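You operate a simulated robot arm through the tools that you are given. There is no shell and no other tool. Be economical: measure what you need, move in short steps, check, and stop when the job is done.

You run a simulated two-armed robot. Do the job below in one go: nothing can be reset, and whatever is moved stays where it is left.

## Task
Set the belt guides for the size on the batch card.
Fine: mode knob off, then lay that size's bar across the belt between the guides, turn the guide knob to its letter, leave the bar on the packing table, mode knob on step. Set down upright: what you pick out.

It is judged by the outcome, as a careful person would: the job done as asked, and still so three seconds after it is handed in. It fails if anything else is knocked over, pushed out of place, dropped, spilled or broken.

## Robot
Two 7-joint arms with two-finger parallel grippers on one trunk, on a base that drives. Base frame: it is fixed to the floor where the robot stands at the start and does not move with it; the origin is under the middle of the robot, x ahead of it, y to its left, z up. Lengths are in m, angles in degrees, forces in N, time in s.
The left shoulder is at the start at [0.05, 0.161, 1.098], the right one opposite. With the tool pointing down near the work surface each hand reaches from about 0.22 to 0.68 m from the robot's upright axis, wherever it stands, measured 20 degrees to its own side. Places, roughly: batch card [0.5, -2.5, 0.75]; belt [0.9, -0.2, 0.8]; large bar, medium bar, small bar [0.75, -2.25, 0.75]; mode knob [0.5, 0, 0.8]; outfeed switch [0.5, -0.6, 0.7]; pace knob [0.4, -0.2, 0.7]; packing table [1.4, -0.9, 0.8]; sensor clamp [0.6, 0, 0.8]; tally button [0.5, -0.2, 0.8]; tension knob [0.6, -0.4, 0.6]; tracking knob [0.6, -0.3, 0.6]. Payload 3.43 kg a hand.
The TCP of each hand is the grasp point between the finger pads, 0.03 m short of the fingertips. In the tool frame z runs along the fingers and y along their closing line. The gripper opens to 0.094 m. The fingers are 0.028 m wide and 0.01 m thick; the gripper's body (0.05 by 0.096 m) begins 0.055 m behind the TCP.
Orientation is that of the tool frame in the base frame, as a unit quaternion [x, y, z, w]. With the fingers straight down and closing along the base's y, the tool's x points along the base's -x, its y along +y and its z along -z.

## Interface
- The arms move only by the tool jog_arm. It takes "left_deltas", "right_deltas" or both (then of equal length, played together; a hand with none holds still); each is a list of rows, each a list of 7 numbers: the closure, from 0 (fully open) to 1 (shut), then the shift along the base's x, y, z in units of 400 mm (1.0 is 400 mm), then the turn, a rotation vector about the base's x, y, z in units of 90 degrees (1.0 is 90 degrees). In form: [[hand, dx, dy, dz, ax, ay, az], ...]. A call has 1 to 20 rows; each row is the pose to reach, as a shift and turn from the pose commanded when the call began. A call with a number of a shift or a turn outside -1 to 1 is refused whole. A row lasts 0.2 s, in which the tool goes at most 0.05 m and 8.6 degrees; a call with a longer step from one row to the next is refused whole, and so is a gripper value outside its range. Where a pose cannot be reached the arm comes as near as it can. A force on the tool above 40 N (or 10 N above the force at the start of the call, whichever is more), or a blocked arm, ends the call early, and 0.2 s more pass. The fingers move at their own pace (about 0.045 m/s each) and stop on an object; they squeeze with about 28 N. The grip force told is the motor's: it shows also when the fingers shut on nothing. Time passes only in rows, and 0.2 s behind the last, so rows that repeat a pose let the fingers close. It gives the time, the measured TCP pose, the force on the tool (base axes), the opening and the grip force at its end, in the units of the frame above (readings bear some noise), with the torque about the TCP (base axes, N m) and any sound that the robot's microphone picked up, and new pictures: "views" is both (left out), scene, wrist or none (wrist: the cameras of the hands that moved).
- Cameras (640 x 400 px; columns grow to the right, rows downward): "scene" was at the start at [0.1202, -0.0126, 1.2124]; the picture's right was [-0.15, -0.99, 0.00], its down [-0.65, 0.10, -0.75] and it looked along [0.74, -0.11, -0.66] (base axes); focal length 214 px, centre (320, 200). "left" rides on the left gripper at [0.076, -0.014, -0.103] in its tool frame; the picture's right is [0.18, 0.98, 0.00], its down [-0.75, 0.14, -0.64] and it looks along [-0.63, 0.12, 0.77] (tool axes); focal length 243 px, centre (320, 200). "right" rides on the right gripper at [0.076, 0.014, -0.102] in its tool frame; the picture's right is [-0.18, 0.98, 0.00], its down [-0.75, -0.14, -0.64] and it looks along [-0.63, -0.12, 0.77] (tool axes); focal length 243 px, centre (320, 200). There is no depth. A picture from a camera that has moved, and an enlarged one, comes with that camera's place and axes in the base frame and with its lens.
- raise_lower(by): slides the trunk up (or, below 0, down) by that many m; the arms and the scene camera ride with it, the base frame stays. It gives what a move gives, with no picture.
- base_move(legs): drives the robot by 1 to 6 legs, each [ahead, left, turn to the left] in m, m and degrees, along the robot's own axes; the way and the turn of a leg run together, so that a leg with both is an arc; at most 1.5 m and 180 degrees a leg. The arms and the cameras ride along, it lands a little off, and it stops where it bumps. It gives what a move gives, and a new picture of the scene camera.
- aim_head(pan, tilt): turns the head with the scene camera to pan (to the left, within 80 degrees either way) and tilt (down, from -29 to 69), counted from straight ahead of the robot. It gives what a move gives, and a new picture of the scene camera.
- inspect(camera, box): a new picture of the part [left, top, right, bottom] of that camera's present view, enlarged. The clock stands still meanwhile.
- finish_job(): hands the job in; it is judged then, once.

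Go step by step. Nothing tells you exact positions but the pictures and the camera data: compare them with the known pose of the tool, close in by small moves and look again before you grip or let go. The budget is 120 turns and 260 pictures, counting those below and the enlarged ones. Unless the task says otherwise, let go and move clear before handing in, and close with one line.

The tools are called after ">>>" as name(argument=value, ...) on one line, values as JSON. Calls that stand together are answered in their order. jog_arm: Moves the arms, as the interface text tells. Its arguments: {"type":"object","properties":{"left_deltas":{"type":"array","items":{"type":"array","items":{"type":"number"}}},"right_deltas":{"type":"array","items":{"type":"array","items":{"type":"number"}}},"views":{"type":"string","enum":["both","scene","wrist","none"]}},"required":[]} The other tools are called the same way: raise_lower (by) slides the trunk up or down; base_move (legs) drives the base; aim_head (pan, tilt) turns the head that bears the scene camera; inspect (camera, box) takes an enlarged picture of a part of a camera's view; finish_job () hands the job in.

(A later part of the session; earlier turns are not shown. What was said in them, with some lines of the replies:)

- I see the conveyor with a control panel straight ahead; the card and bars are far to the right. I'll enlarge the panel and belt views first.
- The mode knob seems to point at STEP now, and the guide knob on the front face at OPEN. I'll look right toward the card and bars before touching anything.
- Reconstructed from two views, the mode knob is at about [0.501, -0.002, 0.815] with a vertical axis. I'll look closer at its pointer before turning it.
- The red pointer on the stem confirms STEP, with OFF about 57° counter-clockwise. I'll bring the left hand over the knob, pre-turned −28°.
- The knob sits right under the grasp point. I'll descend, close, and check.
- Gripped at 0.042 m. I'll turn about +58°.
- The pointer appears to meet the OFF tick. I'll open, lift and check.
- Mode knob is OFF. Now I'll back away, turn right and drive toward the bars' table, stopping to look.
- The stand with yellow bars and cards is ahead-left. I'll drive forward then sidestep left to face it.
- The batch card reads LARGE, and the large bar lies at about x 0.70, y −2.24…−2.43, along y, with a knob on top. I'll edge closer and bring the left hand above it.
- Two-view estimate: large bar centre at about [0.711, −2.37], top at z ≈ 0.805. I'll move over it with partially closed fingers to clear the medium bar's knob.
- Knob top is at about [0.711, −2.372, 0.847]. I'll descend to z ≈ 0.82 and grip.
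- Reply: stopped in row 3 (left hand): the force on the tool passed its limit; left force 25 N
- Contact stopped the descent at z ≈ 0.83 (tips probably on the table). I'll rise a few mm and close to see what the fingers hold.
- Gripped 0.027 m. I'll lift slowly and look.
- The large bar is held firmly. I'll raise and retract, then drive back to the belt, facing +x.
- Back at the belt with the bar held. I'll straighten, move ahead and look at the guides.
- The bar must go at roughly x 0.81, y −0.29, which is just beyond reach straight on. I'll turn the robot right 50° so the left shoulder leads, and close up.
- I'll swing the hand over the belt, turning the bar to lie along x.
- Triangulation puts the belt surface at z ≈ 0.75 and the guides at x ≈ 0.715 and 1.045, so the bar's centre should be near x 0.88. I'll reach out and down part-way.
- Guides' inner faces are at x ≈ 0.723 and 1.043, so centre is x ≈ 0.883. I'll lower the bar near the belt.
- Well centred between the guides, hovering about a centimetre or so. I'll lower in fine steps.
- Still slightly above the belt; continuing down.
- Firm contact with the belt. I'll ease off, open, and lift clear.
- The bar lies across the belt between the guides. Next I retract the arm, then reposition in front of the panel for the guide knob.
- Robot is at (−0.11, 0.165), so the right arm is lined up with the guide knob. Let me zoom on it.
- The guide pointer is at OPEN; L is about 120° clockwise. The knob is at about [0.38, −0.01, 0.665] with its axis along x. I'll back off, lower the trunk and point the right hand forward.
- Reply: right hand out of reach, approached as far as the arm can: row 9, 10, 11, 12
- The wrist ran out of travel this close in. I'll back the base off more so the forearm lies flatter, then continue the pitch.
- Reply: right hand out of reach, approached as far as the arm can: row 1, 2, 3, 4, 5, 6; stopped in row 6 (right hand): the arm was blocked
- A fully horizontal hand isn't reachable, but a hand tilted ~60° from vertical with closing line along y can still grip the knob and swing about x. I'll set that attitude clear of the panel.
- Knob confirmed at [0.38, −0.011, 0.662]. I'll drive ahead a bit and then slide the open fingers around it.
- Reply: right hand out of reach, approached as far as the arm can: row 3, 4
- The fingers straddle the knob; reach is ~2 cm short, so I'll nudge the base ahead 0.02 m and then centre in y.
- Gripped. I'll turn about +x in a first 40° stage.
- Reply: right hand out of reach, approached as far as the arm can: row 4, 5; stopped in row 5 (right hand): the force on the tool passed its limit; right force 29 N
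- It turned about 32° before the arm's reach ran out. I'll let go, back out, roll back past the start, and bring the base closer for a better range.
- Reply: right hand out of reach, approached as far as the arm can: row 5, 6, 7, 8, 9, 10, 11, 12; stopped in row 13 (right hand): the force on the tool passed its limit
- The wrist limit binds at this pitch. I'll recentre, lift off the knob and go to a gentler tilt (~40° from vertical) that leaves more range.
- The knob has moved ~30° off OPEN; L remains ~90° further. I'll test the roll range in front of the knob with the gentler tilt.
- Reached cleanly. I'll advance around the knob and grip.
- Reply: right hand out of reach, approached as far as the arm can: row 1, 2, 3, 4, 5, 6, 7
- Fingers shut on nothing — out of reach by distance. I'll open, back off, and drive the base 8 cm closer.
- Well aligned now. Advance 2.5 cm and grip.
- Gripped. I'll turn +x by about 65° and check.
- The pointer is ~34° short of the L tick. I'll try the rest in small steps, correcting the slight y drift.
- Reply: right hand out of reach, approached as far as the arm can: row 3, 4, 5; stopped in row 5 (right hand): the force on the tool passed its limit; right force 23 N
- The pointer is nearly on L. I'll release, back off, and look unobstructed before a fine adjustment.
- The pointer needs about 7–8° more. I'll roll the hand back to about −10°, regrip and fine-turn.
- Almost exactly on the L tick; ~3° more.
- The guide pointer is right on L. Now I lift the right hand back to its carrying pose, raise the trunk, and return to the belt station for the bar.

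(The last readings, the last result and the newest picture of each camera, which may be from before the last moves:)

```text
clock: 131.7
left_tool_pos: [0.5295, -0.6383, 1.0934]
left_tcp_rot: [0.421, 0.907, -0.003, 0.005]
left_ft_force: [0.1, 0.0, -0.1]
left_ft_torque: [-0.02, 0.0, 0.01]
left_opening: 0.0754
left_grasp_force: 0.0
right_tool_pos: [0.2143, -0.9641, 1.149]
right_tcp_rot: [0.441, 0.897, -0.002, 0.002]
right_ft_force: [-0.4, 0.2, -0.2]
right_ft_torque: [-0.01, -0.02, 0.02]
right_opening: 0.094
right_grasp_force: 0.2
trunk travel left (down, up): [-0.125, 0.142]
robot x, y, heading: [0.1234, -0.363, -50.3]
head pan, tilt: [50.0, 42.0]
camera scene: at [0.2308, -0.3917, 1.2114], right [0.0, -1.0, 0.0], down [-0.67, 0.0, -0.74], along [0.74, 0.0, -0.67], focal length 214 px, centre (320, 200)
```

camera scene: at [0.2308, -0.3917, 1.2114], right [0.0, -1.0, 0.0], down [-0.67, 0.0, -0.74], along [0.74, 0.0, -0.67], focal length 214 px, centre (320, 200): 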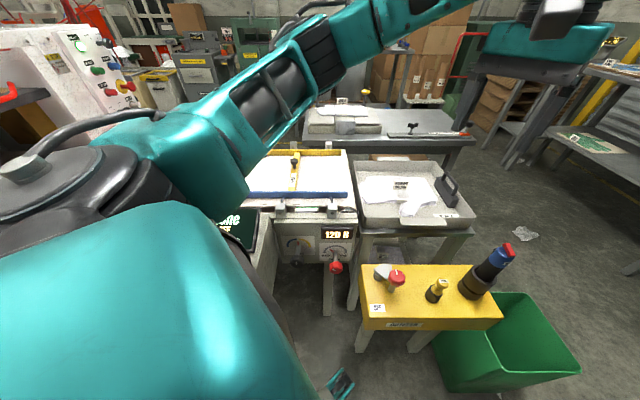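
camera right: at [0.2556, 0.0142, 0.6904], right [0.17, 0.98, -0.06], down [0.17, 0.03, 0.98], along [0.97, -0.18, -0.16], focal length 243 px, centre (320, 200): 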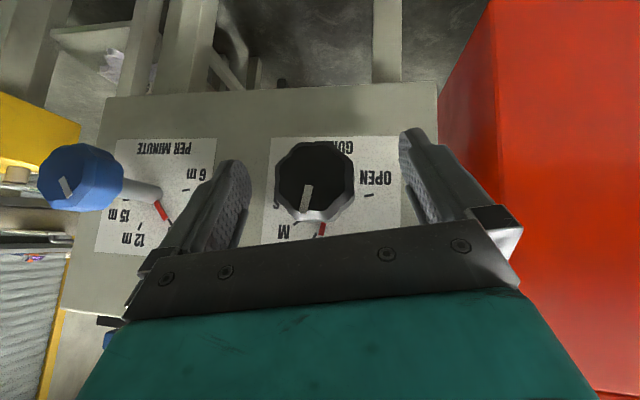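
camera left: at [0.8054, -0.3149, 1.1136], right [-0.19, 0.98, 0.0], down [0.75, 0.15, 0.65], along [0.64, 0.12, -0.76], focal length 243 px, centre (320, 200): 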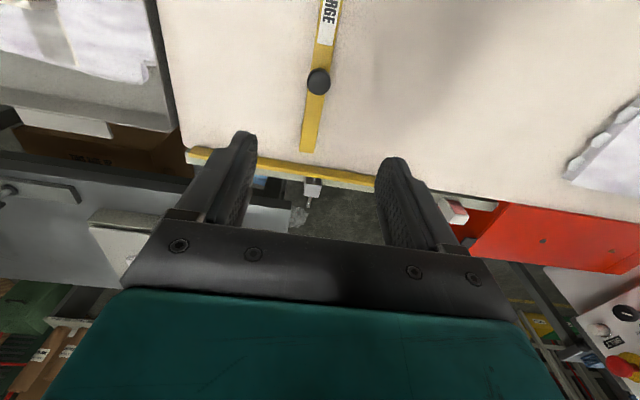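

Base landed nearly at the same spot. Swing the left hand back over the bar.

>>> jog_arm(left_deltas=[[0.2, 0.08, 0.077, 0, 0, 0, 0.05], [0.2, 0.16, 0.154, 0, 0, 0, 0.1], [0.2, 0.24, 0.231, 0, 0, 0, 0.15], [0.2, 0.32, 0.308, 0, 0, 0, 0.2], [0.2, 0.4, 0.385, 0, 0, 0, 0.25], [0.2, 0.48, 0.462, 0, 0, 0, 0.3], [0.2, 0.56, 0.539, 0, 0, 0, 0.35], [0.2, 0.64, 0.616, 0, 0, 0, 0.4], [0.2, 0.72, 0.693, -0.05, 0, 0, 0.45], [0.2, 0.8, 0.77, -0.1, 0, 0, 0.5], [0.2, 0.884, 0.848, -0.14, 0, 0, 0.556], [0.2, 0.884, 0.848, -0.24, 0, 0, 0.556], [0.2, 0.884, 0.848, -0.34, 0, 0, 0.556], [0.2, 0.884, 0.848, -0.44, 0, 0, 0.556]], views="wrist")

>>> inspect(camera="scene", box=[220, 120, 380, 220])

```text
clock: 134.7
left_tool_pos: [0.882, -0.2979, 0.9181]
left_tcp_rot: [-0.002, 1.0, -0.001, 0.007]
left_ft_force: [-0.3, 0.3, -0.7]
left_ft_torque: [0.02, 0.03, -0.02]
left_opening: 0.0749
left_grasp_force: 0.2
right_tool_pos: [0.216, -0.9643, 1.1482]
right_tcp_rot: [0.441, 0.898, -0.002, 0.002]
right_ft_force: [0.0, -0.8, -0.6]
right_ft_torque: [0.0, 0.0, -0.01]
right_opening: 0.0937
right_grasp_force: 0.0
trunk travel left (down, up): [-0.125, 0.142]
robot x, y, heading: [0.1246, -0.3583, -50.1]
head pan, tilt: [50.0, 42.0]
camera left: at [0.8048, -0.3125, 1.0182], right [-0.19, 0.98, 0.0], down [0.75, 0.14, 0.65], along [0.64, 0.12, -0.76], focal length 243 px, centre (320, 200)
```

left: 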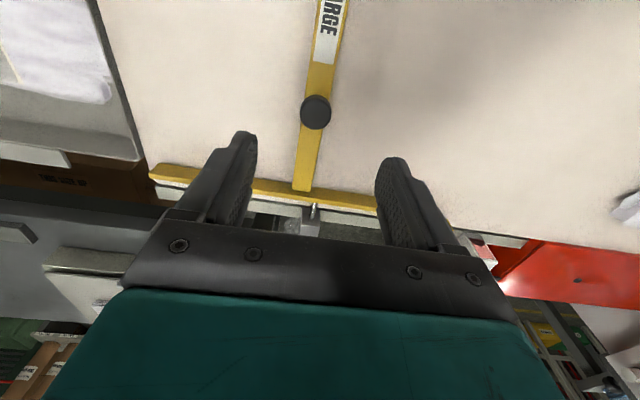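

```text
4.00 times, centred on (300, 170) of scene
camera zoom: at [0.231, -0.3916, 1.2114], right [0.0, -1.0, 0.0], down [-0.67, 0.0, -0.74], along [0.74, 0.0, -0.67], focal length 858 px, centre (400, 320)
```

zoom: 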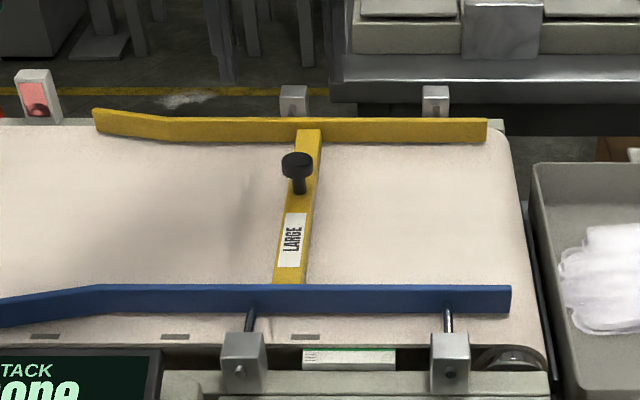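

The guides have closed snugly around the bar. I'll descend and grip it again.

>>> jog_arm(left_deltas=[[0.2, 0.005, -0.005, -0.1, 0, 0, 0], [0.2, 0.005, -0.005, -0.2, 0, 0, 0], [0.2, 0.005, -0.005, -0.28, 0, 0, 0], [0.2, 0.005, -0.005, -0.308, 0, 0, 0], [1, 0.005, -0.005, -0.308, 0, 0, 0], [1, 0.005, -0.005, -0.308, 0, 0, 0], [1, 0.005, -0.005, -0.308, 0, 0, 0], [1, 0.005, -0.005, -0.308, 0, 0, 0], [1, 0.005, -0.005, -0.308, 0, 0, 0]], views="wrist")

>>> inspect(camera="scene", box=[220, 120, 380, 220])

```text
clock: 136.7
left_tool_pos: [0.8847, -0.3008, 0.7954]
left_tcp_rot: [-0.001, 1.0, -0.001, 0.005]
left_ft_force: [-0.2, 0.1, -0.7]
left_ft_torque: [0.03, -0.05, -0.05]
left_opening: 0.0266
left_grasp_force: 27.2
right_tool_pos: [0.2155, -0.9636, 1.1478]
right_tcp_rot: [0.441, 0.897, -0.001, 0.002]
right_ft_force: [-0.6, -0.5, 0.0]
right_ft_torque: [0.01, 0.02, -0.02]
right_opening: 0.094
right_grasp_force: 0.1
trunk travel left (down, up): [-0.125, 0.142]
robot x, y, heading: [0.1261, -0.3605, -50.1]
head pan, tilt: [50.0, 42.0]
camera left: at [0.8077, -0.3161, 0.8958], right [-0.19, 0.98, 0.0], down [0.75, 0.14, 0.65], along [0.64, 0.12, -0.76], focal length 243 px, centre (320, 200)
```

left: 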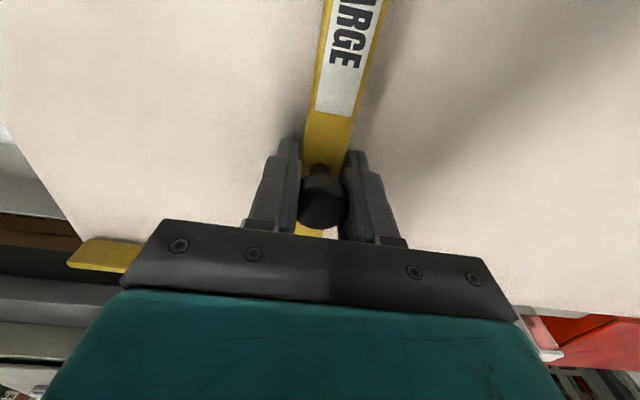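

```text
4.00 times, centred on (300, 170) of scene
camera zoom: at [0.2308, -0.3916, 1.2114], right [0.0, -1.0, 0.0], down [-0.67, 0.0, -0.74], along [0.74, 0.0, -0.67], focal length 858 px, centre (400, 320)
```

zoom: 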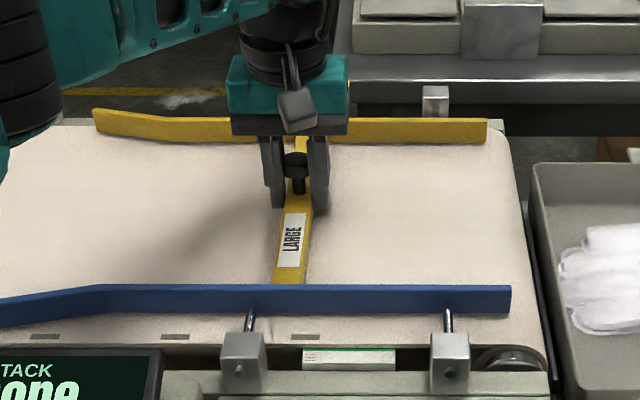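

Gripped. Lift straight up, then retract along the earlier path.

>>> jog_arm(left_deltas=[[1, 0, 0, 0.03, 0, 0, 0], [1, 0, 0, 0.08, 0, 0, 0], [1, 0, 0, 0.18, 0, 0, 0], [1, 0, 0, 0.3, 0, 0, 0], [1, 0, 0, 0.42, 0, 0, 0], [1, 0, 0, 0.54, 0, 0, 0], [1, -0.05, -0.05, 0.62, 0, 0, -0.03], [1, -0.13, -0.127, 0.66, 0, 0, -0.08], [1, -0.21, -0.204, 0.7, 0, 0, -0.13], [1, -0.29, -0.281, 0.74, 0, 0, -0.18], [1, -0.37, -0.358, 0.75, 0, 0, -0.23], [1, -0.45, -0.435, 0.75, 0, 0, -0.28], [1, -0.53, -0.512, 0.75, 0, 0, -0.33], [1, -0.61, -0.589, 0.75, 0, 0, -0.38], [1, -0.69, -0.666, 0.75, 0, 0, -0.43], [1, -0.77, -0.743, 0.75, 0, 0, -0.48], [1, -0.85, -0.82, 0.75, 0, 0, -0.53], [1, -0.885, -0.845, 0.75, 0, 0, -0.557]], views="scene")

>>> inspect(camera="scene", box=[220, 80, 480, 240])

```text
clock: 140.5
left_tool_pos: [0.5287, -0.6373, 1.0934]
left_tcp_rot: [0.423, 0.906, -0.003, 0.004]
left_ft_force: [0.5, 0.3, -1.8]
left_ft_torque: [0.0, -0.02, 0.0]
left_opening: 0.0268
left_grasp_force: 27.5
right_tool_pos: [0.2148, -0.9642, 1.1484]
right_tcp_rot: [0.442, 0.897, -0.001, 0.002]
right_ft_force: [-0.5, -0.3, 0.3]
right_ft_torque: [-0.02, 0.0, 0.02]
right_opening: 0.0938
right_grasp_force: 0.0
trunk travel left (down, up): [-0.125, 0.142]
robot x, y, heading: [0.1245, -0.361, -49.8]
head pan, tilt: [50.0, 42.0]
camera scene: at [0.2308, -0.3917, 1.2114], right [0.0, -1.0, 0.0], down [-0.67, 0.0, -0.74], along [0.74, 0.0, -0.67], focal length 214 px, centre (320, 200)
```

scene: 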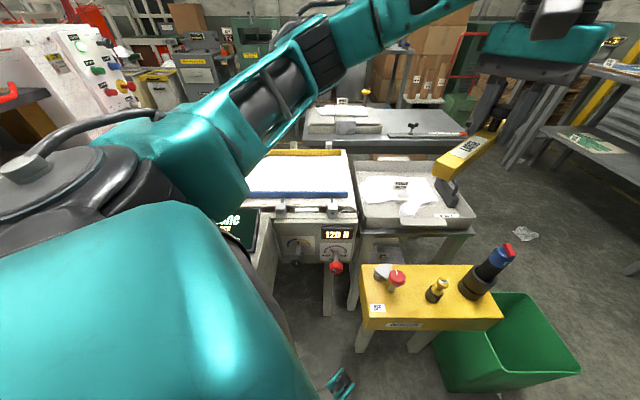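

```text
2.46 times, centred on (350, 160) of scene
camera zoom: at [0.2308, -0.3917, 1.2114], right [0.0, -1.0, 0.0], down [-0.67, 0.0, -0.74], along [0.74, 0.0, -0.67], focal length 528 px, centre (246, 298)
```

zoom: 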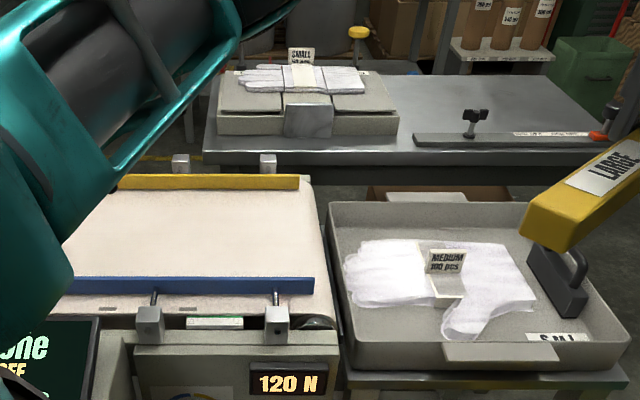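

The guides now stand at the large spacing and the bar is in hand. Packing table spans about x 1.15–1.5, y −0.3…−1.14; free space is behind the sealer strip. I'll drive round to its right end.

>>> base_move(legs=[[-0.238, -0.283, 0], [0, 0, 50], [0, -1.2, 0]])

>>> aim_head(pan=0, tilt=25)

```text
clock: 150.9
left_tool_pos: [0.2067, -1.4497, 1.0934]
left_tcp_rot: [0.011, 1.0, -0.001, 0.006]
left_ft_force: [-0.3, -0.3, -1.6]
left_ft_torque: [0.02, -0.01, 0.0]
left_opening: 0.0269
left_grasp_force: 27.3
right_tool_pos: [0.2445, -1.9012, 1.1468]
right_tcp_rot: [0.032, 0.999, 0.0, 0.003]
right_ft_force: [0.6, -0.1, 0.8]
right_ft_torque: [-0.02, 0.01, 0.01]
right_opening: 0.0942
right_grasp_force: 0.2
trunk travel left (down, up): [-0.125, 0.142]
robot x, y, heading: [-0.2676, -1.5708, -1.2]
head pan, tilt: [50.0, 42.0]
camera scene: at [-0.1755, -1.5098, 1.2114], right [0.75, -0.66, 0.0], down [-0.44, -0.5, -0.74], along [0.49, 0.56, -0.67], focal length 214 px, centre (320, 200)
```

scene: 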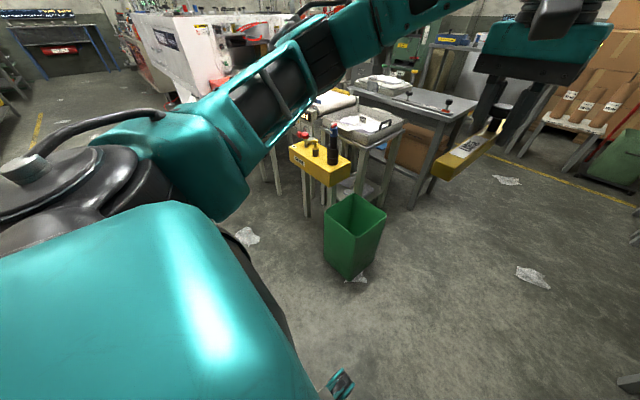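

```text
clock: 152.0
left_tool_pos: [0.2064, -1.4503, 1.0934]
left_tcp_rot: [0.011, 1.0, -0.001, 0.006]
left_ft_force: [-0.5, -0.2, -2.3]
left_ft_torque: [-0.01, 0.0, -0.01]
left_opening: 0.0268
left_grasp_force: 28.6
right_tool_pos: [0.2462, -1.901, 1.1475]
right_tcp_rot: [0.032, 0.999, -0.001, 0.003]
right_ft_force: [-0.6, 0.2, -0.3]
right_ft_torque: [-0.01, 0.01, -0.01]
right_opening: 0.094
right_grasp_force: 0.1
trunk travel left (down, up): [-0.125, 0.142]
robot x, y, heading: [-0.2676, -1.57, -1.6]
head pan, tilt: [0.0, 25.0]
camera scene: at [-0.1387, -1.5745, 1.2376], right [-0.02, -1.0, 0.0], down [-0.42, 0.01, -0.91], along [0.91, -0.02, -0.42], focal length 214 px, centre (320, 200)
```

scene: 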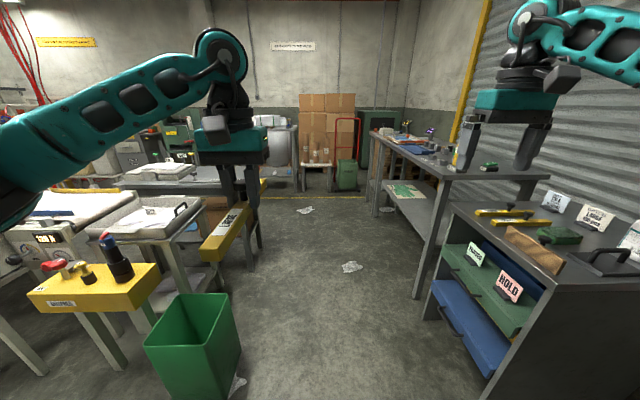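

Clear corridor ahead. Drive along it, then turn to face the packing table's end.

>>> base_move(legs=[[0, 0, 1.6], [1.5, 0, 0], [0.13, 0, 0], [0, 0, 90]])

>>> aim_head(pan=0, tilt=42)

```text
clock: 164.8
left_tool_pos: [1.2139, -1.0818, 1.0928]
left_tcp_rot: [0.74, -0.672, -0.003, -0.004]
left_ft_force: [0.1, -0.1, -1.0]
left_ft_torque: [-0.01, 0.01, 0.02]
left_opening: 0.0267
left_grasp_force: 27.8
right_tool_pos: [1.6595, -0.9895, 1.148]
right_tcp_rot: [0.726, -0.688, -0.002, -0.002]
right_ft_force: [0.4, -0.4, -0.4]
right_ft_torque: [-0.02, -0.01, 0.0]
right_opening: 0.094
right_grasp_force: 0.0
trunk travel left (down, up): [-0.125, 0.142]
robot x, y, heading: [1.3918, -1.5406, 95.3]
head pan, tilt: [0.0, 25.0]
camera scene: at [1.3762, -1.4065, 1.2376], right [1.0, 0.09, 0.0], down [0.04, -0.42, -0.91], along [-0.09, 0.9, -0.42], focal length 214 px, centre (320, 200)
```

scene: 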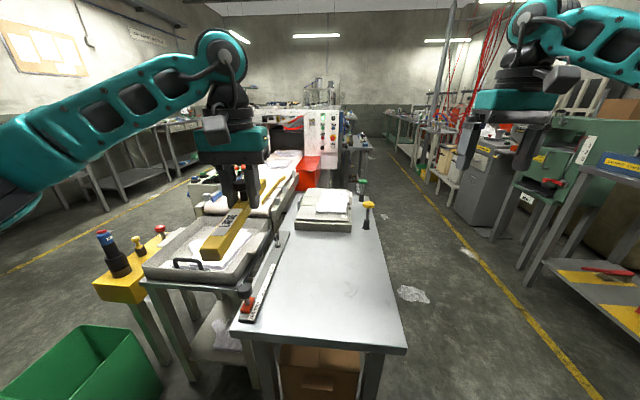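

```text
clock: 165.6
left_tool_pos: [1.2146, -1.0801, 1.0936]
left_tcp_rot: [0.74, -0.673, -0.003, -0.004]
left_ft_force: [0.3, 0.6, -1.2]
left_ft_torque: [-0.01, -0.02, -0.02]
left_opening: 0.0266
left_grasp_force: 27.7
right_tool_pos: [1.6595, -0.9901, 1.1478]
right_tcp_rot: [0.726, -0.688, -0.002, -0.001]
right_ft_force: [-0.1, 0.1, -0.2]
right_ft_torque: [0.0, 0.03, -0.03]
right_opening: 0.0942
right_grasp_force: 0.0
trunk travel left (down, up): [-0.125, 0.142]
robot x, y, heading: [1.3921, -1.5404, 95.3]
head pan, tilt: [0.0, 42.0]
camera scene: at [1.3771, -1.4149, 1.2114], right [1.0, 0.09, 0.0], down [0.06, -0.67, -0.74], along [-0.07, 0.74, -0.67], focal length 214 px, centre (320, 200)
```

scene: 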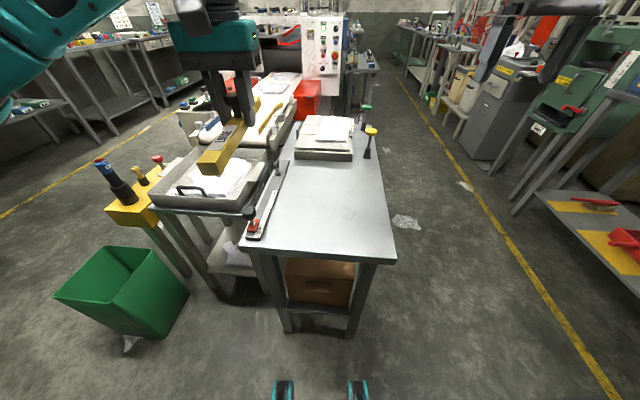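

A wide clear area lies on the near half of the table. I'll edge 6 cm closer and move the bar over about [1.37, −0.93].

>>> base_move(legs=[[0.06, 0, -2]])

>>> jog_arm(left_deltas=[[1, 0.1, 0.04, 0, 0, 0, 0], [1, 0.2, 0.08, 0, 0, 0, 0], [1, 0.3, 0.12, -0.0, 0, 0, -0.02], [1, 0.38, 0.16, -0.05, 0, 0, -0.04], [1, 0.38, 0.18, -0.16, 0, 0, -0.04], [1, 0.38, 0.18, -0.28, 0, 0, -0.04], [1, 0.38, 0.18, -0.4, 0, 0, -0.04]])

>>> inspect(camera="scene", box=[220, 130, 420, 255])

```text
clock: 166.6
left_tool_pos: [1.2264, -1.0147, 1.0941]
left_tcp_rot: [0.728, -0.685, -0.003, -0.004]
left_ft_force: [0.1, 0.5, -1.3]
left_ft_torque: [-0.02, -0.02, -0.02]
left_opening: 0.0268
left_grasp_force: 27.6
right_tool_pos: [1.6738, -0.9393, 1.1473]
right_tcp_rot: [0.714, -0.7, -0.001, 0.0]
right_ft_force: [1.4, 0.4, 0.6]
right_ft_torque: [-0.05, 0.0, 0.02]
right_opening: 0.0941
right_grasp_force: 0.0
trunk travel left (down, up): [-0.125, 0.142]
robot x, y, heading: [1.3846, -1.4785, 93.3]
head pan, tilt: [0.0, 42.0]
camera scene: at [1.3769, -1.3545, 1.2112], right [1.0, 0.06, 0.0], down [0.04, -0.67, -0.74], along [-0.04, 0.74, -0.67], focal length 214 px, centre (320, 200)
```

scene: 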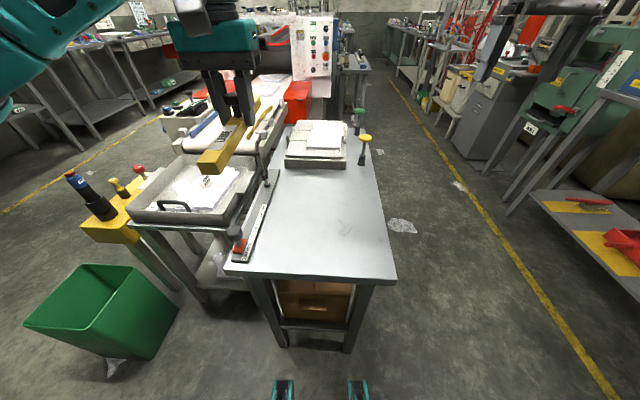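

```text
clock: 168.2
left_tool_pos: [1.3775, -0.941, 0.9318]
left_tcp_rot: [-0.706, 0.708, 0.004, 0.005]
left_ft_force: [0.2, 1.1, -1.1]
left_ft_torque: [0.01, -0.02, 0.01]
left_opening: 0.0267
left_grasp_force: 28.3
right_tool_pos: [1.6747, -0.9392, 1.1467]
right_tcp_rot: [0.714, -0.7, -0.002, -0.001]
right_ft_force: [0.3, 0.8, -0.5]
right_ft_torque: [0.01, 0.01, 0.0]
right_opening: 0.0943
right_grasp_force: 0.0
trunk travel left (down, up): [-0.125, 0.142]
robot x, y, heading: [1.3881, -1.4781, 93.3]
head pan, tilt: [0.0, 42.0]
camera scene: at [1.3769, -1.3549, 1.2114], right [1.0, 0.06, 0.0], down [0.04, -0.67, -0.74], along [-0.04, 0.74, -0.67], focal length 214 px, centre (320, 200)
camera left: at [1.3925, -1.021, 1.0324], right [-0.98, -0.18, 0.0], down [-0.14, 0.75, 0.65], along [-0.11, 0.64, -0.76], focal length 243 px, centre (320, 200)
```

scene: 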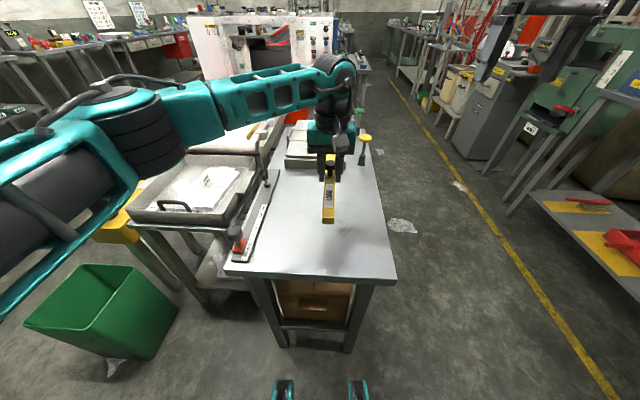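
left: 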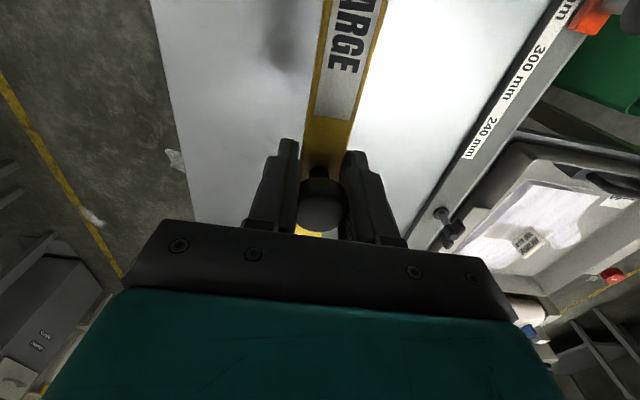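

```text
3.20 times, centred on (320, 192) of scene
camera zoom: at [1.3769, -1.3549, 1.2114], right [1.0, 0.06, 0.0], down [0.04, -0.67, -0.74], along [-0.04, 0.74, -0.67], focal length 686 px, centre (320, 224)
```

zoom: 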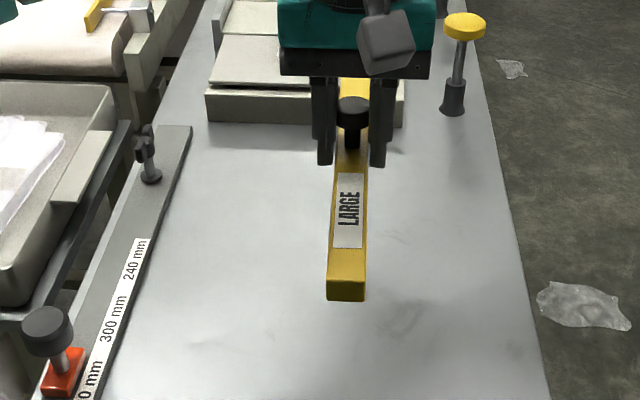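

Good spot: clear of the rack and the sealer strip. Table top is near z 0.755; I'll lower to just above, then in small steps.

>>> jog_arm(left_deltas=[[1, 0, -0.05, -0.1, 0, 0, 0], [1, 0, -0.05, -0.2, 0, 0, 0], [1, 0, -0.05, -0.28, 0, 0, 0], [1, 0, -0.05, -0.3, 0, 0, 0]], views="none")

>>> inspect(camera="scene", box=[288, 180, 368, 230])

```text
clock: 169.2
left_tool_pos: [1.3811, -0.9647, 0.812]
left_tcp_rot: [-0.706, 0.708, 0.004, 0.004]
left_ft_force: [0.4, -1.0, -2.3]
left_ft_torque: [0.02, 0.0, -0.01]
left_opening: 0.0269
left_grasp_force: 27.5
right_tool_pos: [1.6736, -0.9391, 1.1477]
right_tcp_rot: [0.714, -0.7, -0.002, -0.001]
right_ft_force: [-0.8, -0.7, -0.3]
right_ft_torque: [-0.02, 0.04, -0.03]
right_opening: 0.094
right_grasp_force: 0.1
trunk travel left (down, up): [-0.125, 0.142]
robot x, y, heading: [1.387, -1.4803, 93.2]
head pan, tilt: [0.0, 42.0]
```

```text
8.00 times, centred on (328, 205) of scene
camera zoom: at [1.3769, -1.3551, 1.2114], right [1.0, 0.06, 0.0], down [0.04, -0.67, -0.74], along [-0.04, 0.74, -0.67], focal length 1716 px, centre (256, 160)
```

zoom: 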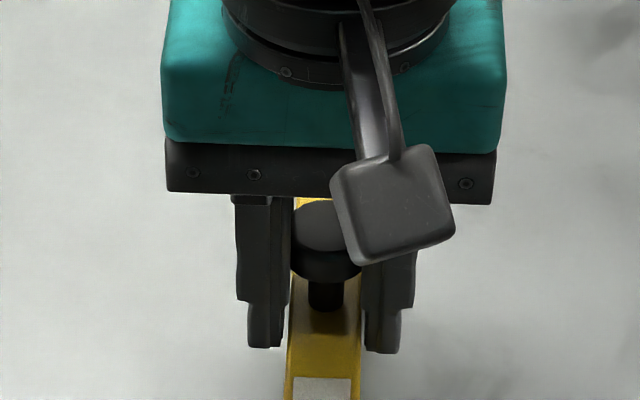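

>>> jog_arm(left_deltas=[[1, 0, 0, -0.01, 0, 0, 0], [1, 0, 0, -0.02, 0, 0, 0], [1, 0, 0, -0.03, 0, 0, 0]], views="none")

>>> inspect(camera="scene", box=[288, 200, 368, 250])

```text
clock: 170.0
left_tool_pos: [1.3788, -0.9638, 0.8003]
left_tcp_rot: [-0.706, 0.708, 0.003, 0.005]
left_ft_force: [0.5, 0.0, -1.5]
left_ft_torque: [0.02, -0.02, 0.0]
left_opening: 0.0266
left_grasp_force: 27.7
right_tool_pos: [1.6738, -0.9404, 1.1474]
right_tcp_rot: [0.714, -0.701, -0.002, -0.002]
right_ft_force: [-0.5, -0.1, 1.1]
right_ft_torque: [0.02, 0.0, -0.02]
right_opening: 0.094
right_grasp_force: 0.0
trunk travel left (down, up): [-0.125, 0.142]
robot x, y, heading: [1.392, -1.4773, 93.3]
head pan, tilt: [0.0, 42.0]
```

```text
8.00 times, centred on (328, 225) of scene
camera zoom: at [1.3769, -1.3551, 1.2114], right [1.0, 0.06, 0.0], down [0.04, -0.67, -0.74], along [-0.04, 0.74, -0.67], focal length 1716 px, centre (256, 0)
```

zoom: 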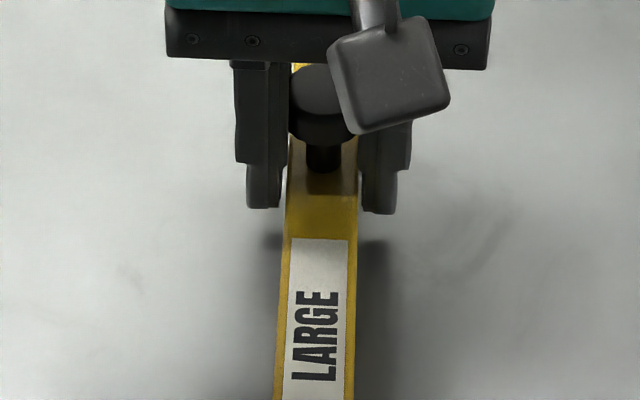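

>>> jog_arm(left_deltas=[[1, 0, 0, -0.008, 0, 0, 0], [1, 0, 0, -0.014, 0, 0, 0], [1, 0, 0, -0.02, 0, 0, 0]], views="none")

>>> inspect(camera="scene", box=[288, 205, 368, 255])

```text
clock: 170.8
left_tool_pos: [1.3785, -0.9642, 0.795]
left_tcp_rot: [-0.707, 0.708, 0.004, 0.006]
left_ft_force: [0.6, 1.4, 8.6]
left_ft_torque: [-0.56, 0.13, 0.03]
left_opening: 0.0267
left_grasp_force: 28.2
right_tool_pos: [1.6739, -0.94, 1.1483]
right_tcp_rot: [0.714, -0.7, -0.001, -0.001]
right_ft_force: [-0.1, 0.6, -0.2]
right_ft_torque: [0.05, 0.04, 0.0]
right_opening: 0.094
right_grasp_force: 0.0
trunk travel left (down, up): [-0.125, 0.142]
robot x, y, heading: [1.3908, -1.4798, 93.3]
head pan, tilt: [0.0, 42.0]
```

```text
8.00 times, centred on (328, 230) of scene
camera zoom: at [1.3769, -1.3557, 1.2116], right [1.0, 0.06, 0.0], down [0.04, -0.67, -0.74], along [-0.04, 0.74, -0.67], focal length 1716 px, centre (256, -40)
```

zoom: 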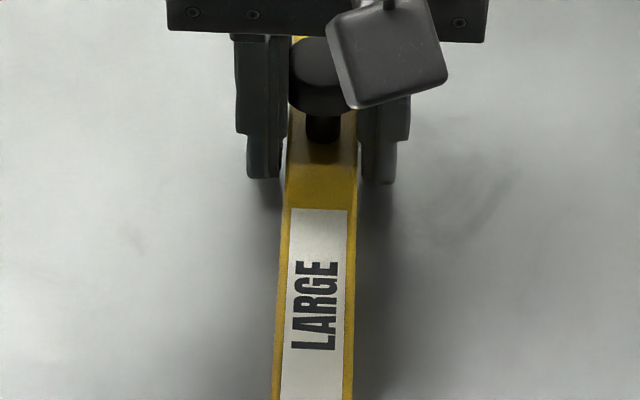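

The bar is on the table (contact felt). Open and lift clear.

>>> jog_arm(left_deltas=[[0.5, 0, 0, 0, 0, 0, 0], [0.2, 0, 0, 0, 0, 0, 0], [0.2, 0, 0, 0, 0, 0, 0], [0.2, 0, 0, 0, 0, 0, 0], [0.2, 0, 0, 0.06, 0, 0, 0], [0.2, 0, 0, 0.18, 0, 0, 0], [0.2, 0, 0, 0.3, 0, 0, 0], [0.2, 0, 0, 0.42, 0, 0, 0], [0.2, 0, 0, 0.54, 0, 0, 0], [0.2, 0, 0, 0.66, 0, 0, 0], [0.2, 0, 0, 0.75, 0, 0, 0], [0.2, -0.1, -0.05, 0.75, 0, 0, 0], [0.2, -0.2, -0.1, 0.75, 0, 0, 0], [0.2, -0.3, -0.15, 0.75, 0, 0, 0]], views="scene")

>>> inspect(camera="scene", box=[220, 130, 420, 255])

```text
clock: 173.8
left_tool_pos: [1.2576, -1.0268, 1.0934]
left_tcp_rot: [-0.706, 0.708, 0.002, 0.005]
left_ft_force: [0.2, -0.5, 0.1]
left_ft_torque: [0.0, 0.0, 0.01]
left_opening: 0.0752
left_grasp_force: 0.1
right_tool_pos: [1.6733, -0.9411, 1.1491]
right_tcp_rot: [0.714, -0.7, -0.002, -0.003]
right_ft_force: [0.5, -0.4, 0.0]
right_ft_torque: [0.01, -0.05, -0.01]
right_opening: 0.094
right_grasp_force: 0.1
trunk travel left (down, up): [-0.125, 0.142]
robot x, y, heading: [1.3841, -1.4748, 93.4]
head pan, tilt: [0.0, 42.0]
camera scene: at [1.3762, -1.3555, 1.2114], right [1.0, 0.06, 0.0], down [0.04, -0.67, -0.74], along [-0.04, 0.74, -0.67], focal length 214 px, centre (320, 200)
```

scene: 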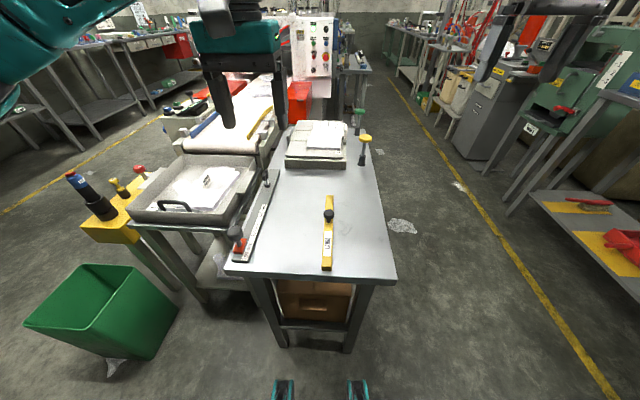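

```text
3.20 times, centred on (320, 192) of scene
camera zoom: at [1.3762, -1.3555, 1.2114], right [1.0, 0.06, 0.0], down [0.04, -0.67, -0.74], along [-0.04, 0.74, -0.67], focal length 686 px, centre (320, 224)
```

zoom: 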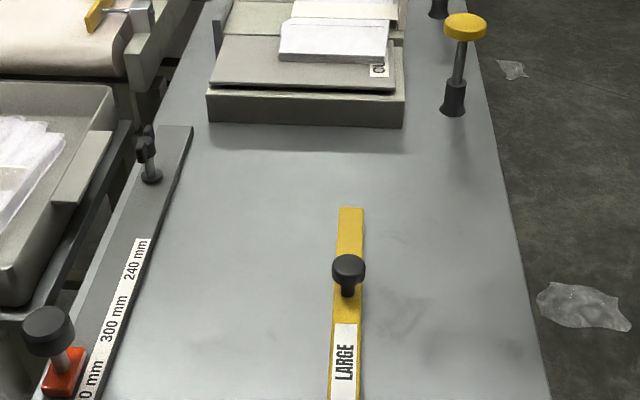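

The bar rests flat and upright on the packing table. Now back to the control panel for the mode knob.

>>> base_move(legs=[[-0.1, 0, 0], [0, 0, -93.4], [-1.5, 0, 0], [-0.15, 0, 0], [0, 1.5, 0]])

>>> aim_head(pan=0, tilt=42)

```text
clock: 193.9
left_tool_pos: [0.2213, 0.0507, 1.0944]
left_tcp_rot: [0.032, 0.999, -0.002, 0.006]
left_ft_force: [0.8, 0.6, -0.4]
left_ft_torque: [0.0, 0.01, 0.01]
left_opening: 0.075
left_grasp_force: 0.0
right_tool_pos: [0.2789, -0.3684, 1.147]
right_tcp_rot: [0.022, 1.0, 0.001, 0.003]
right_ft_force: [0.6, 0.0, 0.9]
right_ft_torque: [0.01, 0.05, -0.01]
right_opening: 0.0939
right_grasp_force: 0.1
trunk travel left (down, up): [-0.125, 0.142]
robot x, y, heading: [-0.2376, -0.0472, -0.5]
head pan, tilt: [0.0, 42.0]
camera scene: at [-0.1183, -0.0495, 1.2114], right [0.0, -1.0, 0.0], down [-0.67, 0.0, -0.74], along [0.74, 0.0, -0.67], focal length 214 px, centre (320, 200)
```

scene: 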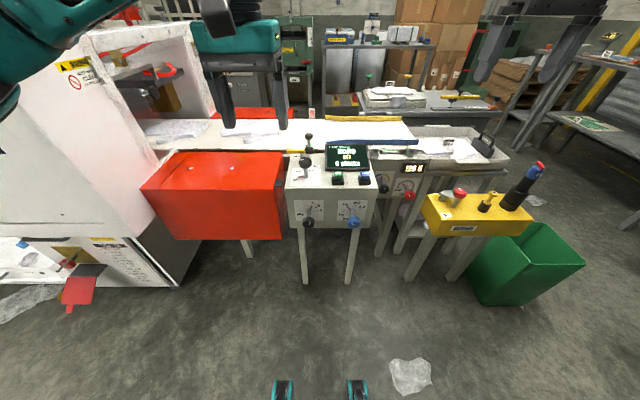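

```text
clock: 194.5
left_tool_pos: [0.2196, 0.0511, 1.0949]
left_tcp_rot: [0.032, 0.999, -0.002, 0.006]
left_ft_force: [0.3, 0.0, -1.0]
left_ft_torque: [0.02, -0.02, -0.01]
left_opening: 0.0752
left_grasp_force: 0.0
right_tool_pos: [0.2798, -0.3693, 1.1484]
right_tcp_rot: [0.022, 1.0, 0.0, 0.003]
right_ft_force: [0.0, 0.2, 0.3]
right_ft_torque: [0.02, -0.04, -0.02]
right_opening: 0.0937
right_grasp_force: 0.1
trunk travel left (down, up): [-0.125, 0.142]
robot x, y, heading: [-0.238, -0.0503, -0.4]
head pan, tilt: [0.0, 42.0]
camera scene: at [-0.1183, -0.0496, 1.2114], right [0.0, -1.0, 0.0], down [-0.67, 0.0, -0.74], along [0.74, 0.0, -0.67], focal length 214 px, centre (320, 200)
```

scene: 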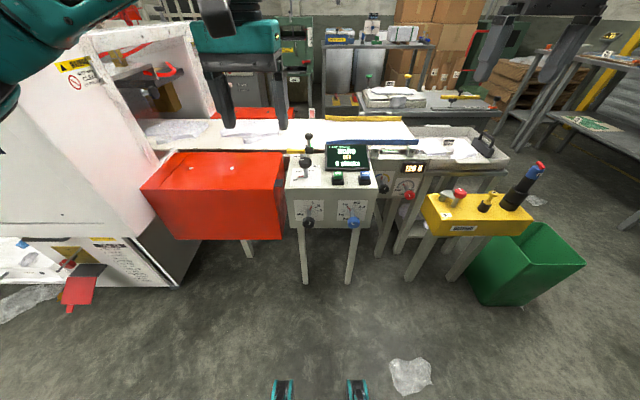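

Drive up to the panel and place the left hand over the mode knob, pre-turned +30°.

>>> base_move(legs=[[0.238, 0.04, 0.4]])

>>> inspect(camera="scene", box=[250, 120, 410, 220])

```text
clock: 196.3
left_tool_pos: [0.463, 0.0937, 1.0942]
left_tcp_rot: [0.031, 1.0, -0.002, 0.005]
left_ft_force: [-0.1, -0.5, 0.2]
left_ft_torque: [-0.04, 0.01, 0.0]
left_opening: 0.0752
left_grasp_force: 0.0
right_tool_pos: [0.5236, -0.3261, 1.1468]
right_tcp_rot: [0.02, 1.0, 0.0, 0.003]
right_ft_force: [-0.5, 0.7, 0.2]
right_ft_torque: [0.02, 0.01, -0.01]
right_opening: 0.0939
right_grasp_force: 0.1
trunk travel left (down, up): [-0.125, 0.142]
robot x, y, heading: [0.0009, -0.01, 0.2]
head pan, tilt: [0.0, 42.0]
camera scene: at [0.1236, -0.0087, 1.2113], right [0.0, -1.0, 0.0], down [-0.67, 0.0, -0.74], along [0.74, 0.0, -0.67], focal length 214 px, centre (320, 200)
```

scene: 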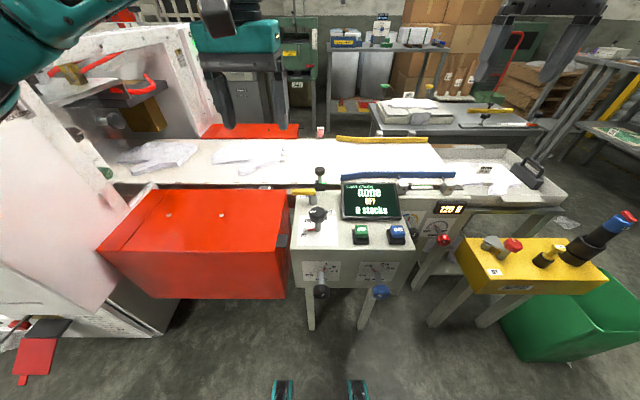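

```text
4.00 times, centred on (330, 170) of scene
camera zoom: at [0.1236, -0.0087, 1.2113], right [0.0, -1.0, 0.0], down [-0.67, 0.0, -0.74], along [0.74, 0.0, -0.67], focal length 858 px, centre (280, 320)
```

zoom: 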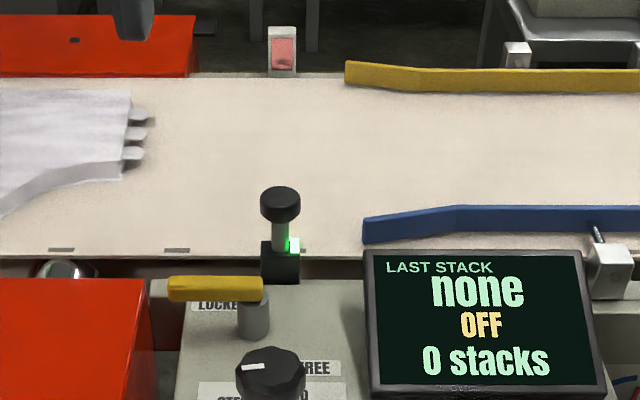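

>>> jog_arm(left_deltas=[[0, 0.025, -0.06, 0, 0, 0, 0.08], [0, 0.05, -0.12, 0, 0, 0, 0.16], [0, 0.075, -0.18, 0, 0, 0, 0.24], [0, 0.095, -0.239, 0, 0, 0, 0.32], [0, 0.095, -0.239, -0.1, 0, 0, 0.374], [0, 0.095, -0.239, -0.22, 0, 0, 0.374], [0, 0.095, -0.239, -0.34, 0, 0, 0.374], [0, 0.095, -0.239, -0.46, 0, 0, 0.374], [0, 0.095, -0.239, -0.55, 0, 0, 0.374]], views="wrist")

```text
clock: 198.3
left_tool_pos: [0.501, -0.0017, 0.8726]
left_tcp_rot: [-0.26, 0.965, 0.0, 0.006]
left_ft_force: [-0.5, 0.5, 0.1]
left_ft_torque: [0.0, 0.02, 0.02]
left_opening: 0.094
left_grasp_force: 0.0
right_tool_pos: [0.5237, -0.3257, 1.1481]
right_tcp_rot: [0.019, 1.0, 0.0, 0.003]
right_ft_force: [-0.1, 0.5, -0.6]
right_ft_torque: [0.02, -0.02, -0.01]
right_opening: 0.0937
right_grasp_force: 0.2
trunk travel left (down, up): [-0.125, 0.142]
robot x, y, heading: [0.0026, -0.0084, 0.1]
head pan, tilt: [0.0, 42.0]
camera left: at [0.4414, -0.0531, 0.9724], right [-0.65, 0.76, 0.0], down [0.57, 0.5, 0.65], along [0.49, 0.42, -0.76], focal length 243 px, centre (320, 200)
```

left: 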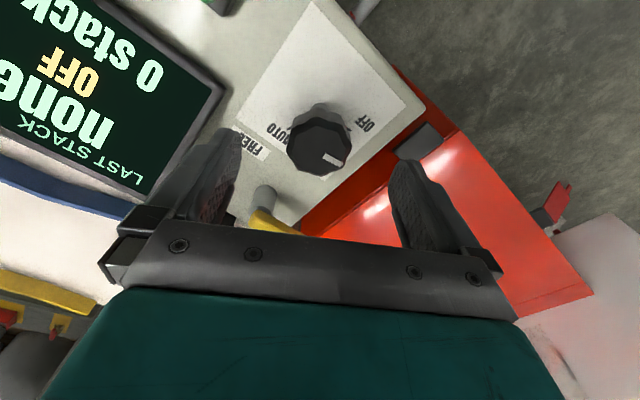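

>>> jog_arm(left_deltas=[[0, 0, 0, -0.08, 0, 0, 0], [0, 0, 0, -0.152, 0, 0, 0], [1, 0, 0, -0.152, 0, 0, 0], [1, 0, 0, -0.152, 0, 0, 0], [1, 0, 0, -0.152, 0, 0, 0], [1, 0, 0, -0.152, 0, 0, 0], [1, 0, 0, -0.152, 0, 0, 0], [1, 0, 0, -0.152, 0, 0, -0.08], [1, 0, 0, -0.152, 0, 0, -0.16], [1, 0, 0, -0.152, 0, 0, -0.24], [1, 0, 0, -0.152, 0, 0, -0.32], [1, 0, 0, -0.152, 0, 0, -0.4], [1, 0, 0, -0.152, 0, 0, -0.48], [1, 0, 0, -0.152, 0, 0, -0.56], [1, 0, 0, -0.152, 0, 0, -0.635], [1, 0, 0, -0.152, 0, 0, -0.635]], views="wrist")

>>> inspect(camera="left", box=[240, 120, 400, 220])

```text
clock: 201.7
left_tool_pos: [0.501, -0.0012, 0.8128]
left_tcp_rot: [0.233, 0.972, -0.001, 0.003]
left_ft_force: [-1.7, 4.1, -15.6]
left_ft_torque: [0.05, -0.3, -0.04]
left_opening: 0.0417
left_grasp_force: 45.0
right_tool_pos: [0.5248, -0.3253, 1.1469]
right_tcp_rot: [0.019, 1.0, 0.0, 0.002]
right_ft_force: [-0.8, -0.8, 0.3]
right_ft_torque: [0.01, 0.0, 0.0]
right_opening: 0.0939
right_grasp_force: 0.1
trunk travel left (down, up): [-0.125, 0.142]
robot x, y, heading: [0.0026, -0.0094, -0.1]
head pan, tilt: [0.0, 42.0]
camera left: at [0.426, 0.0198, 0.9124], right [0.28, 0.96, 0.0], down [0.73, -0.21, 0.65], along [0.62, -0.19, -0.76], focal length 243 px, centre (320, 200)
```

left: 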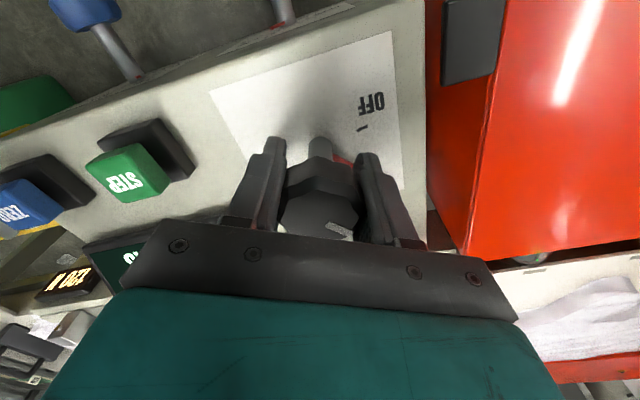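

```text
4.00 times, centred on (320, 170) of left
camera zoom: at [0.426, 0.0198, 0.9124], right [0.28, 0.96, 0.0], down [0.73, -0.21, 0.65], along [0.62, -0.19, -0.76], focal length 970 px, centre (320, 320)
```

zoom: 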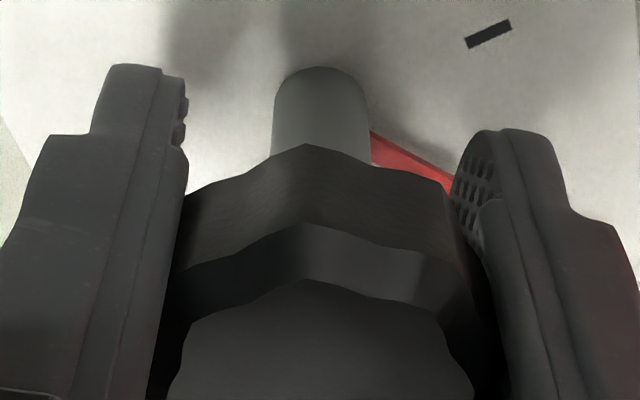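

Looks like the original STEP position. Release, lift, retreat and verify.

>>> jog_arm(left_deltas=[[0, 0, 0, 0, 0, 0, 0], [0, 0, 0, 0, 0, 0, 0], [0, 0, 0, 0, 0, 0, 0], [0, 0, 0, 0, 0, 0, 0], [0, 0, 0, 0.1, 0, 0, 0], [0, 0, 0, 0.22, 0, 0, 0], [0, 0, 0, 0.34, 0, 0, 0], [0, 0, 0, 0.46, 0, 0, 0], [0, 0, 0, 0.58, 0, 0, 0], [0, 0, 0, 0.7, 0, 0, 0], [0, -0.06, 0.06, 0.75, 0, 0, 0], [0, -0.12, 0.12, 0.75, 0, 0, 0], [0, -0.16, 0.2, 0.75, 0, 0, 0]], views="scene")

>>> inspect(camera="scene", box=[280, 185, 376, 245])

>>> inspect(camera="scene", box=[290, 250, 400, 319])

>>> inspect(camera="scene", box=[310, 90, 560, 246])

```text
clock: 204.5
left_tool_pos: [0.4381, 0.0792, 1.114]
left_tcp_rot: [0.233, 0.972, -0.003, 0.005]
left_ft_force: [0.5, -0.3, 0.4]
left_ft_torque: [0.01, 0.04, 0.0]
left_opening: 0.094
left_grasp_force: 0.0
right_tool_pos: [0.525, -0.3255, 1.1481]
right_tcp_rot: [0.019, 1.0, -0.001, 0.002]
right_ft_force: [0.0, 1.0, 0.0]
right_ft_torque: [-0.04, 0.0, 0.02]
right_opening: 0.094
right_grasp_force: 0.0
trunk travel left (down, up): [-0.125, 0.142]
robot x, y, heading: [0.0025, -0.0078, 0.1]
head pan, tilt: [0.0, 42.0]
camera scene: at [0.123, -0.0082, 1.2114], right [0.0, -1.0, 0.0], down [-0.67, 0.0, -0.74], along [0.74, 0.0, -0.67], focal length 214 px, centre (320, 200)
```

scene: 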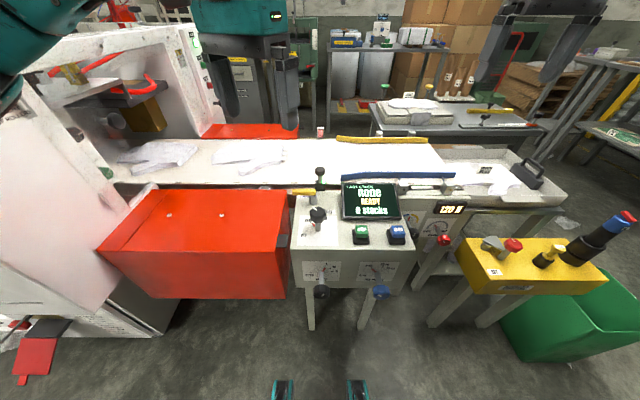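

```text
6.67 times, centred on (328, 215) of scene
camera zoom: at [0.123, -0.0082, 1.2114], right [0.0, -1.0, 0.0], down [-0.67, 0.0, -0.74], along [0.74, 0.0, -0.67], focal length 1430 px, centre (267, 100)
```

zoom: 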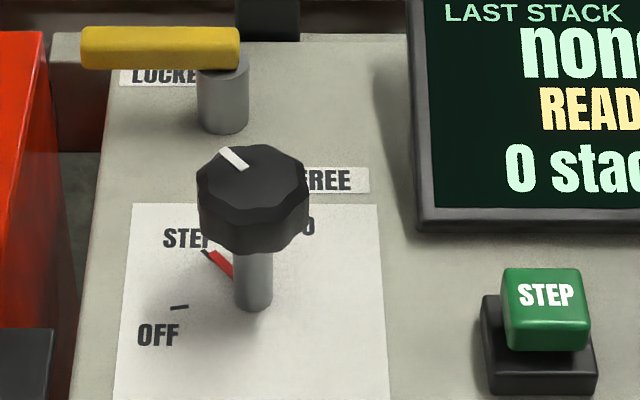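

```text
5.80 times, centred on (345, 284) of scene
camera zoom: at [0.123, -0.0082, 1.2114], right [0.0, -1.0, 0.0], down [-0.67, 0.0, -0.74], along [0.74, 0.0, -0.67], focal length 1243 px, centre (175, -290)
```

zoom: 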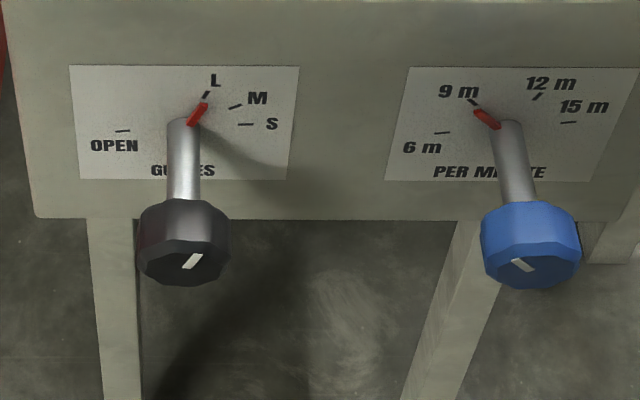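

```text
2.56 times, centred on (435, 168) of scene
camera zoom: at [0.123, -0.0082, 1.2114], right [0.0, -1.0, 0.0], down [-0.67, 0.0, -0.74], along [0.74, 0.0, -0.67], focal length 549 px, centre (26, 282)
```

zoom: 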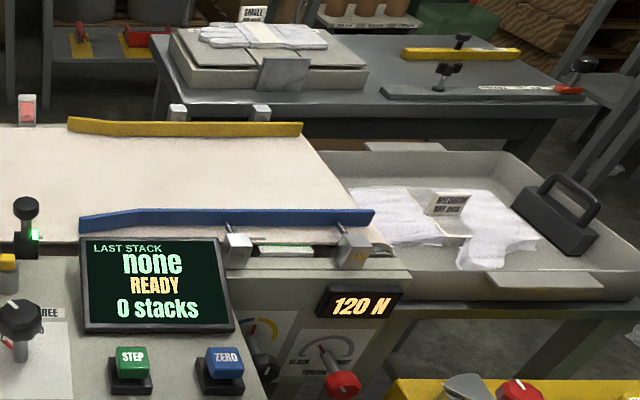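

The mode pointer is on STEP (the display reads READY), the guide pointer is on L, and the bar lies upright on the packing table. Both hands are clear, so I'm handing in.

>>> finish_job()

```text
The job is handed in.
```

The guides are set to L for the batch card's LARGE size, the large bar is on the packing table, and the mode knob is back on STEP.
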